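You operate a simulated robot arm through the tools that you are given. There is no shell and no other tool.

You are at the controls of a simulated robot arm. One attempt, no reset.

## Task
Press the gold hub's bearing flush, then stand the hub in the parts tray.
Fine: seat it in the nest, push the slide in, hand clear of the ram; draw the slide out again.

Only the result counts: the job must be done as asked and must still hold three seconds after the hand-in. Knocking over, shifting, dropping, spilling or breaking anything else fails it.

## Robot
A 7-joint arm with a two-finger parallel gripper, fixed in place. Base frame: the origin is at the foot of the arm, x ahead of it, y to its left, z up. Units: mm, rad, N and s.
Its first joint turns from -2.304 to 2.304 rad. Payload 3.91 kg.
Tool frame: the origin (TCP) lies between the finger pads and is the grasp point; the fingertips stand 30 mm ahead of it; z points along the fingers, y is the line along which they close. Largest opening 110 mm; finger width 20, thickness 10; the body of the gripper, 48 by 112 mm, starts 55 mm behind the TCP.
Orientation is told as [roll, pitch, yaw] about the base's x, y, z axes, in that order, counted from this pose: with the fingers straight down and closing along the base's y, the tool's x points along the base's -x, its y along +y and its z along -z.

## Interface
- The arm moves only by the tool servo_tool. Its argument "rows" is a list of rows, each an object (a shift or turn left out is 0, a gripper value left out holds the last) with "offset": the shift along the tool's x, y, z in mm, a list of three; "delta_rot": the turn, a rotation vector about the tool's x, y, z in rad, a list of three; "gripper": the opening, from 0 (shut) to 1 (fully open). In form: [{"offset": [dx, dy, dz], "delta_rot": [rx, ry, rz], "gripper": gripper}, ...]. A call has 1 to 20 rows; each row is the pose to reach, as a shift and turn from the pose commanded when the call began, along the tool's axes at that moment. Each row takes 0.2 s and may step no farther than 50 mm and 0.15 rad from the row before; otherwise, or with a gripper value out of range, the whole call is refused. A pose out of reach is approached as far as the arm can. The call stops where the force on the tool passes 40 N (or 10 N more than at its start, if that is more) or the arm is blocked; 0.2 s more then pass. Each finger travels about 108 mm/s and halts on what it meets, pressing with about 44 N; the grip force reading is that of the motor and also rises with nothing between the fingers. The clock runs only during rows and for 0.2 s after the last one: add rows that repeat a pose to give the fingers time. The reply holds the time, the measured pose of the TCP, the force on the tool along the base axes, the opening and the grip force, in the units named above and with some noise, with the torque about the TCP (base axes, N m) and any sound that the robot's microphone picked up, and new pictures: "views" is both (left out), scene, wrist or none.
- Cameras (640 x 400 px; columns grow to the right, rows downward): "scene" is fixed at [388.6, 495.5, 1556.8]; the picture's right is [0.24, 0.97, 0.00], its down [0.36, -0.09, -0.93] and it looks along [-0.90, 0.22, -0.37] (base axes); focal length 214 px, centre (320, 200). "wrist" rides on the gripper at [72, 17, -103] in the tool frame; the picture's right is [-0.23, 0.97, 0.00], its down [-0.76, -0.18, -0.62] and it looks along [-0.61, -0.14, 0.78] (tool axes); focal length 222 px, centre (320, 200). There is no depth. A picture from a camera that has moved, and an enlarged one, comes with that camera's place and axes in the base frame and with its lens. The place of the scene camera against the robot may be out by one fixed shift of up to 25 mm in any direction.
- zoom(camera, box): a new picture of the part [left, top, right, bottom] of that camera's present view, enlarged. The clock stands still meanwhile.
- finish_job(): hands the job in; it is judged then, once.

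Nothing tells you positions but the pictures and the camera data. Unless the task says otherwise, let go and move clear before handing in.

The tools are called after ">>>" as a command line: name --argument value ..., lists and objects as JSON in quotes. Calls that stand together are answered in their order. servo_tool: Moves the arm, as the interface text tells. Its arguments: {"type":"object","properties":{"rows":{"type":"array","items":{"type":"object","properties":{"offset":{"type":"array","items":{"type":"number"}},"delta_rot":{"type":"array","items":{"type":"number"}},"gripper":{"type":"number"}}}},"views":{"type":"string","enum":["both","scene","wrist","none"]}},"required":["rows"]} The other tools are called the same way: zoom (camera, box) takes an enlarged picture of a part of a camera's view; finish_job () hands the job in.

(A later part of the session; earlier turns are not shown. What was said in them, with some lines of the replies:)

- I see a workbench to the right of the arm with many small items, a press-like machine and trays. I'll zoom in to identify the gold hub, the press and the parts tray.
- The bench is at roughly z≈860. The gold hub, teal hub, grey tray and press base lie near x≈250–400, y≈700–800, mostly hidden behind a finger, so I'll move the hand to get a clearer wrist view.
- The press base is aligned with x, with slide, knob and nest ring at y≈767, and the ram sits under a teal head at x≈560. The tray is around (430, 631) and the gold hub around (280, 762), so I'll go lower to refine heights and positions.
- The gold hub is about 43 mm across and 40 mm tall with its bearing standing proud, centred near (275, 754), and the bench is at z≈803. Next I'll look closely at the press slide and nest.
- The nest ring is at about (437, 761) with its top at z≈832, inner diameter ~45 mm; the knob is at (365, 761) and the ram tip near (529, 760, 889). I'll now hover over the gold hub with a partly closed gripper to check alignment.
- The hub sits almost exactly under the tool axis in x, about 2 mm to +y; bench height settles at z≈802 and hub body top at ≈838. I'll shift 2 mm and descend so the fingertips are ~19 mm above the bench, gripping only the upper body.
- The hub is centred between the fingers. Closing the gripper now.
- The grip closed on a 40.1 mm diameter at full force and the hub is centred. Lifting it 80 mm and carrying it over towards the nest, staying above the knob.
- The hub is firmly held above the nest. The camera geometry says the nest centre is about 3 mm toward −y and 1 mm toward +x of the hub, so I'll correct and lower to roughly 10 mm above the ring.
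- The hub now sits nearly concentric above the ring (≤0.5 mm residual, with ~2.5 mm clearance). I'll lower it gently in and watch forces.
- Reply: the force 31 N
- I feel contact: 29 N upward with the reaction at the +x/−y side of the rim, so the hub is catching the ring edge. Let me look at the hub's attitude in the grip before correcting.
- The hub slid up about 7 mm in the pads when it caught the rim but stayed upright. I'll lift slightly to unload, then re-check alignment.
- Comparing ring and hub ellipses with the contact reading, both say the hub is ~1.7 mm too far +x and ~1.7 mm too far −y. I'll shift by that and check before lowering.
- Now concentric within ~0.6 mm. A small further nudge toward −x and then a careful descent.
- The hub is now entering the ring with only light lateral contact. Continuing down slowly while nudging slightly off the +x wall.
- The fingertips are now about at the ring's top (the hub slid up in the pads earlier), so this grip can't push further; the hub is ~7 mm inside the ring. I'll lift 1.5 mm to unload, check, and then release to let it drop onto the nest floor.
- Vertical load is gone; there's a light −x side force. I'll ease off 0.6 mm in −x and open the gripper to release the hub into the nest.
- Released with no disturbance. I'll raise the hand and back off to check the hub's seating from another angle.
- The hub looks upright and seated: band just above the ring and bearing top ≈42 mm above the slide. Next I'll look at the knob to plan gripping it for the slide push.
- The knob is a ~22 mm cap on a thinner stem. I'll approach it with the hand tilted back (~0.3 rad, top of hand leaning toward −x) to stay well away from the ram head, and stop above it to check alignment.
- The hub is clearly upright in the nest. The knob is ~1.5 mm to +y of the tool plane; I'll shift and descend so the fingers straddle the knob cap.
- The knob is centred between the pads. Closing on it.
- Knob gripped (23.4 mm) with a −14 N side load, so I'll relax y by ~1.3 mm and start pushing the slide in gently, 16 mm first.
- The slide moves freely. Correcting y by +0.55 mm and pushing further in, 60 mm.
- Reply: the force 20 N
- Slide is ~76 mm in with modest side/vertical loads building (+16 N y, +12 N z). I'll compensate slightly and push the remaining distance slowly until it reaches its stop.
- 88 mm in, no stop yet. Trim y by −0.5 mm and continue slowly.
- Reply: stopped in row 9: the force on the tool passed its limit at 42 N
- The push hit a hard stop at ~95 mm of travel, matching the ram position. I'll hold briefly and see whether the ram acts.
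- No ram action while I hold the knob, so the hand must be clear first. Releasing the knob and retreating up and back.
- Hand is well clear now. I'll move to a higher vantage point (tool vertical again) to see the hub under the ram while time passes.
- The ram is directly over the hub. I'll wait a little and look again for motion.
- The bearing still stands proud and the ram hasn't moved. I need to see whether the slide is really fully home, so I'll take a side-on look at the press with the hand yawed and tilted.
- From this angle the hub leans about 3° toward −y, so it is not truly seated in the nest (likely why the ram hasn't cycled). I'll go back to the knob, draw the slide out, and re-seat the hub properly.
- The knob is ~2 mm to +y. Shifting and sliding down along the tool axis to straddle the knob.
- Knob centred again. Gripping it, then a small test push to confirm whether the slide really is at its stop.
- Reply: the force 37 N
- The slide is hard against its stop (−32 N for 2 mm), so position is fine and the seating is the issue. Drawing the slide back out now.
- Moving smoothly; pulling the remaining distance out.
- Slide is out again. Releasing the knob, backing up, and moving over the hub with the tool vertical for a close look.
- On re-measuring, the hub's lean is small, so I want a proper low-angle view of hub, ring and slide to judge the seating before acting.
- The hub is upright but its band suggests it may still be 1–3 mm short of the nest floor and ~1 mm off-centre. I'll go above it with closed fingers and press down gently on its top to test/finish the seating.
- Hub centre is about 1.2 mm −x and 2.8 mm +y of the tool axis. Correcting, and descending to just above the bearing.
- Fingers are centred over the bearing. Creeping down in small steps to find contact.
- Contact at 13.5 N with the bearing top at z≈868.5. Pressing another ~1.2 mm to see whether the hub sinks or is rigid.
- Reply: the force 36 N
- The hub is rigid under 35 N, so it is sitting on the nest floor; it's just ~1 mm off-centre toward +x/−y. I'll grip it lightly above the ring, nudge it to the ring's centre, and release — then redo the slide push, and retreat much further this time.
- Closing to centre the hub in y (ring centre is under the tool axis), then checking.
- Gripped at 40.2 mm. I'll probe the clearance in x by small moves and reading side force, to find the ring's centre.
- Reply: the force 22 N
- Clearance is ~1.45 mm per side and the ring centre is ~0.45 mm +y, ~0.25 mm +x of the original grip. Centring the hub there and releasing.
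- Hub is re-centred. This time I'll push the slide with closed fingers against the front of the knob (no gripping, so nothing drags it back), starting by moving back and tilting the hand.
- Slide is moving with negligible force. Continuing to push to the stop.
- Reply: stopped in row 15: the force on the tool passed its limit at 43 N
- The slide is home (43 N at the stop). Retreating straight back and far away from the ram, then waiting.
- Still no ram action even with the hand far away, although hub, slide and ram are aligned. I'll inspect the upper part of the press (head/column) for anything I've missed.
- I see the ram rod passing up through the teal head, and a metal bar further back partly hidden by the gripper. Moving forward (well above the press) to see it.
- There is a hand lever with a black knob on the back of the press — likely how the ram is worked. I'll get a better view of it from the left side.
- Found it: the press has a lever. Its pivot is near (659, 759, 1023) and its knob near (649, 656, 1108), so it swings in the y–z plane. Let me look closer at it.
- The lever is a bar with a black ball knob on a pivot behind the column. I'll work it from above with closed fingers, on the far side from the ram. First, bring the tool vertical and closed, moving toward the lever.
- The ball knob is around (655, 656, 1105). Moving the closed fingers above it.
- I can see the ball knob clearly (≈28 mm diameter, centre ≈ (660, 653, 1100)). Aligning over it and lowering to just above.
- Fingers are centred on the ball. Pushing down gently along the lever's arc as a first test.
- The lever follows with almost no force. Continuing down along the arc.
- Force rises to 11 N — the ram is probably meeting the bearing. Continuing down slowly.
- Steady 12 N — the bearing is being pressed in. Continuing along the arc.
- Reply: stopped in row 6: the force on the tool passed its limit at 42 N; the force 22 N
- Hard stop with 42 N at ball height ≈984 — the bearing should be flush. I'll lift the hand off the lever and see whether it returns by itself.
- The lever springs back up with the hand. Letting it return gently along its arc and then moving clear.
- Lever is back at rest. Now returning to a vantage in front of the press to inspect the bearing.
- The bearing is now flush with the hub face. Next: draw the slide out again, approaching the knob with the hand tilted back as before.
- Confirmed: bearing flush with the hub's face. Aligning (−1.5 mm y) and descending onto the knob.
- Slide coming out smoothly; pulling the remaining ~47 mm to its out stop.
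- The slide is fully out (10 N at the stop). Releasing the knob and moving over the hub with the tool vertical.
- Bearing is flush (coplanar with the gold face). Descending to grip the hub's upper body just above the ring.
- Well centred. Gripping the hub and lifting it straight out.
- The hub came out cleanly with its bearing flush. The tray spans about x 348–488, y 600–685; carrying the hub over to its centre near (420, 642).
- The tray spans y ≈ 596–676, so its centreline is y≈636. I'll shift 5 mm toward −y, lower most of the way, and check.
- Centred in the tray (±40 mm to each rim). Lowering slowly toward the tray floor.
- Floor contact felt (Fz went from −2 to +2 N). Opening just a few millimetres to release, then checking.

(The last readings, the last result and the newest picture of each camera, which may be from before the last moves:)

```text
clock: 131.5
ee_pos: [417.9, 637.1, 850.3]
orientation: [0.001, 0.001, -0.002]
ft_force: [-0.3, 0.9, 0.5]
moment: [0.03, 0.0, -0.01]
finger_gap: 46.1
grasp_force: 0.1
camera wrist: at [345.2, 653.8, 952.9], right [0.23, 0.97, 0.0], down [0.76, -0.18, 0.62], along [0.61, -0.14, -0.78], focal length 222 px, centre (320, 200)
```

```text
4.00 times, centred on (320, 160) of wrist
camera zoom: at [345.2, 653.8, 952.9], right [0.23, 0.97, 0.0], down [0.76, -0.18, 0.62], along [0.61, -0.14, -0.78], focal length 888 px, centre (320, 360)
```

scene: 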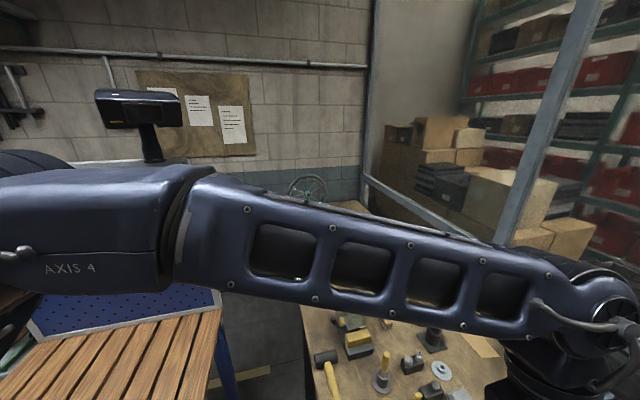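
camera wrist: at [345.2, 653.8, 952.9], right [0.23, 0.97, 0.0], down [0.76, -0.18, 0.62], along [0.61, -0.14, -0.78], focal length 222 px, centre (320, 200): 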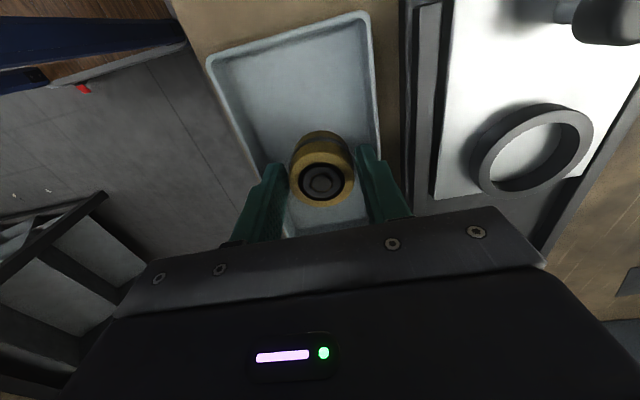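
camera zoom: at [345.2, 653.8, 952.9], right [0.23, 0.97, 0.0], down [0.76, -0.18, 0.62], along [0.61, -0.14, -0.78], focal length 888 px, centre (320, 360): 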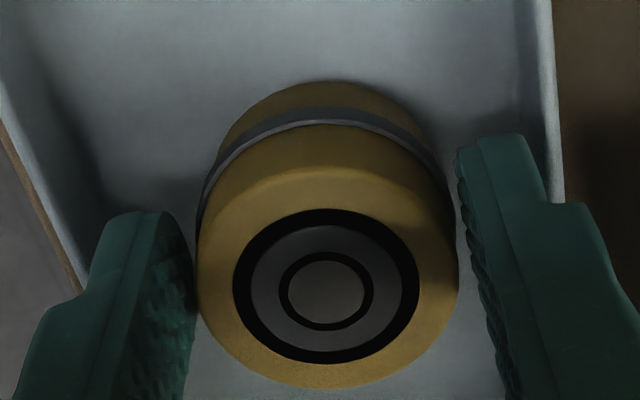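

Hub stands upright on the tray floor. Shifting the hand 1.5 mm so neither pad rubs, then lifting away slowly.

>>> servo_tool --rows '[{"offset": [0, -1.3, 0]}, {"offset": [0, -1.3, 0]}, {"offset": [0, -1.3, -5]}, {"offset": [0, -1.3, -12]}, {"offset": [0, -1.3, -25]}, {"offset": [0, -1.3, -50]}, {"offset": [0, -1.3, -90]}, {"offset": [0, -1.3, -90]}]' --views "wrist"

>>> zoom --camera "wrist" --box '[220, 60, 420, 210]'

```text
clock: 133.3
ee_pos: [420.2, 635.0, 939.1]
orientation: [-0.001, 0.0, -0.003]
ft_force: [-0.3, -0.1, 0.5]
moment: [0.0, 0.03, -0.05]
finger_gap: 46.5
grasp_force: 0.1
camera wrist: at [347.1, 651.5, 1042.0], right [0.23, 0.97, 0.0], down [0.76, -0.18, 0.62], along [0.61, -0.14, -0.78], focal length 222 px, centre (320, 200)
```

wrist: 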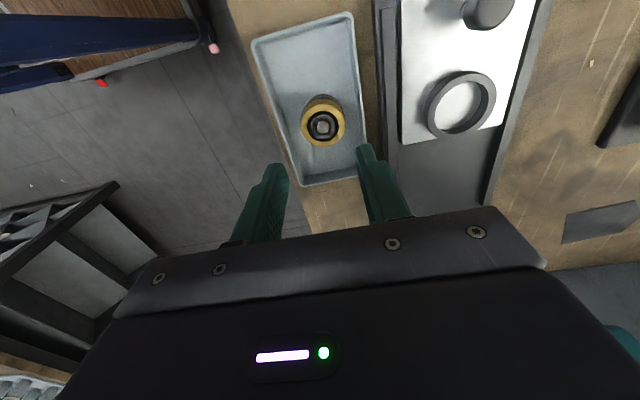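

```text
2.67 times, centred on (320, 135) of wrist
camera zoom: at [347.1, 651.5, 1042.0], right [0.23, 0.97, 0.0], down [0.76, -0.18, 0.62], along [0.61, -0.14, -0.78], focal length 592 px, centre (320, 373)
```

zoom: 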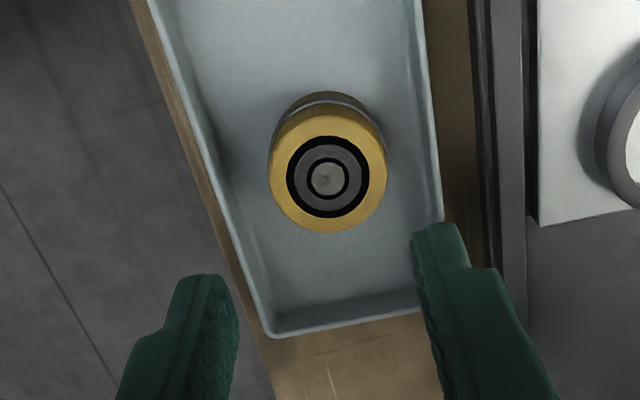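

>>> zoom --camera "wrist" --box '[295, 90, 351, 155]'

>>> servo_tool --rows '[{"offset": [12, 0, 0], "delta_rot": [0, -0.08, 0]}, {"offset": [24, 0, 0], "delta_rot": [0, -0.16, 0]}, {"offset": [36, 0, 0], "delta_rot": [0, -0.24, 0]}, {"offset": [50, 0, 0], "delta_rot": [0, -0.32, 0]}, {"offset": [65, 0, 0], "delta_rot": [0, -0.4, 0]}, {"offset": [80, 0, 0], "delta_rot": [0, -0.48, 0]}, {"offset": [80, 0, 0], "delta_rot": [0, -0.48, 0]}]' --views "wrist"

>>> zoom --camera "wrist" --box '[270, 110, 370, 190]'

```text
6.15 times, centred on (323, 122) of wrist
camera zoom: at [347.1, 651.5, 1042.0], right [0.23, 0.97, 0.0], down [0.76, -0.18, 0.62], along [0.61, -0.14, -0.78], focal length 1367 px, centre (302, 677)
```

zoom: 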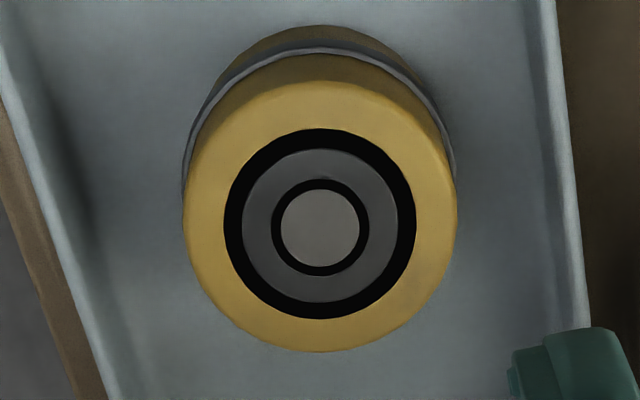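

```text
clock: 134.9
ee_pos: [337.7, 635.5, 940.3]
orientation: [-0.002, -0.479, -0.001]
ft_force: [0.0, 0.1, -0.4]
moment: [0.0, -0.01, 0.0]
finger_gap: 46.2
grasp_force: 0.0
camera wrist: at [226.2, 652.3, 997.5], right [0.2, 0.97, 0.1], down [0.39, -0.18, 0.9], along [0.9, -0.14, -0.41], focal length 222 px, centre (320, 200)
```

wrist: 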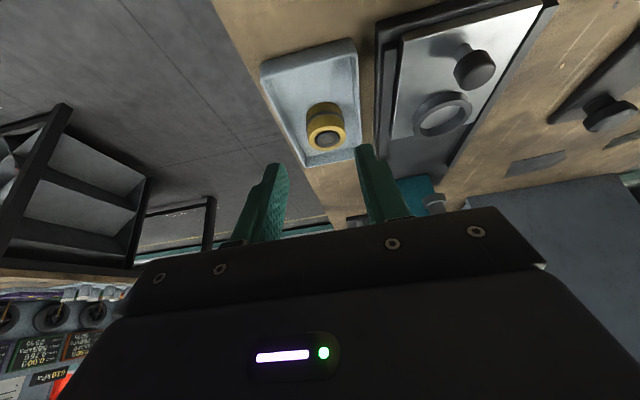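

```text
5.00 times, centred on (320, 150) of wrist
camera zoom: at [226.2, 652.3, 997.5], right [0.2, 0.97, 0.1], down [0.39, -0.18, 0.9], along [0.9, -0.14, -0.41], focal length 1111 px, centre (320, 450)
```

zoom: 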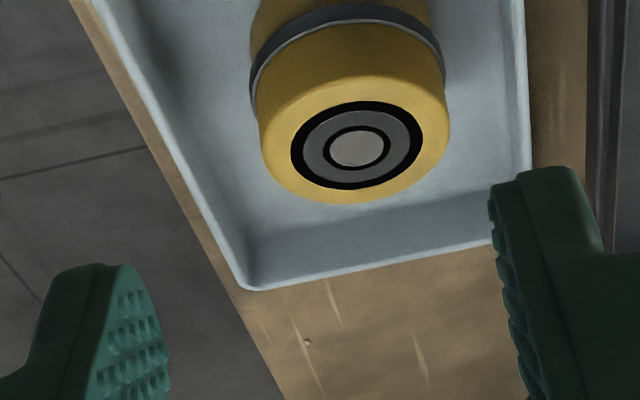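

The hub stands upright in the tray with its bearing flush, the slide is out, the lever is up and the teal hub is untouched. Moving the hand clear before handing in.

>>> servo_tool --rows '[{"offset": [0, 0, -30]}, {"offset": [0, 0, -65]}, {"offset": [0, 0, -100]}, {"offset": [0, 0, -135]}, {"offset": [0, 0, -135]}, {"offset": [0, 0, -135]}]' --views "both"

>>> zoom --camera "wrist" --box '[220, 60, 460, 210]'

```text
clock: 136.3
ee_pos: [277.2, 635.0, 1059.6]
orientation: [0.0, -0.481, -0.002]
ft_force: [-1.2, 0.3, 0.0]
moment: [0.02, 0.0, -0.02]
finger_gap: 46.1
grasp_force: 0.0
camera wrist: at [165.1, 650.6, 1117.7], right [0.2, 0.97, 0.1], down [0.39, -0.18, 0.9], along [0.9, -0.14, -0.41], focal length 222 px, centre (320, 200)
```

scene: 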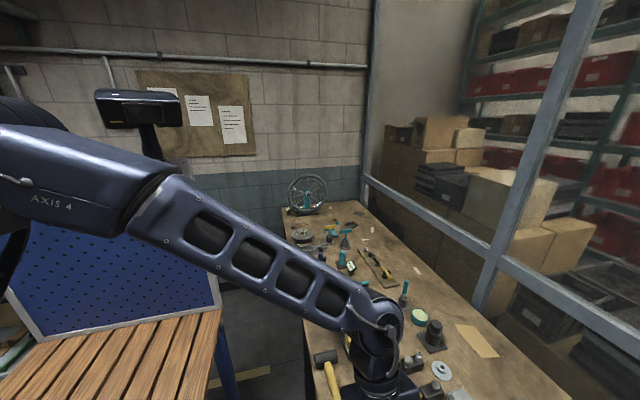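
wrist: 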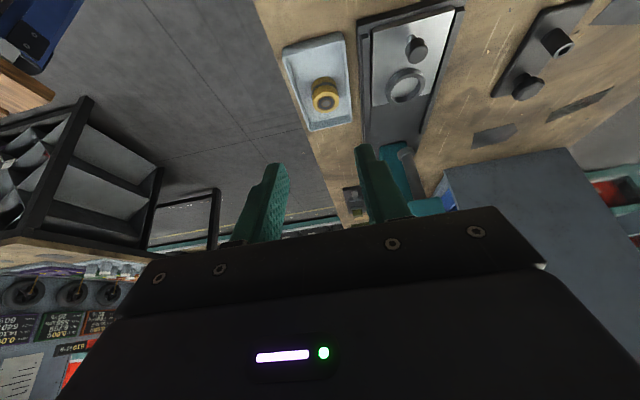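

```text
2.67 times, centred on (340, 135) of wrist
camera zoom: at [165.1, 650.6, 1117.7], right [0.2, 0.97, 0.1], down [0.39, -0.18, 0.9], along [0.9, -0.14, -0.41], focal length 592 px, centre (267, 373)
```

zoom: 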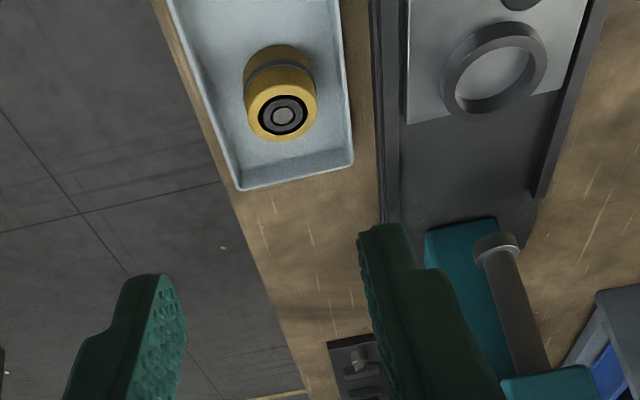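

The gold hub is upright in the parts tray with its bearing flush. The slide is drawn out, the ram is up, and the hand is clear with nothing else disturbed, so I'm handing in the job.

>>> finish_job

```text
The job is handed in.
```

The gold hub's bearing is pressed flush, and the hub is standing upright in the parts tray. I've handed the job in but haven't seen the judged result. I checked the bearing by camera only.

- **Seating:** On the first try the hub caught the nest rim and slid about 7 mm up in the grip. After a small correction it went in, and it was rigid under a 35 N push.
- **Pressing:** The ram did not come down when the slide went in, so I drew the slide out, re-centred the hub and pushed it in again. The press turned out to have a hand lever at the back. I pushed its knob down until it stopped hard at 42 N, with the hand well away from the ram. The lever sprang back up when I let go.
- **At hand-in:** The slide was fully out, the ram and lever were up, and the hand was clear. As far as the cameras show, nothing else was moved or knocked over.
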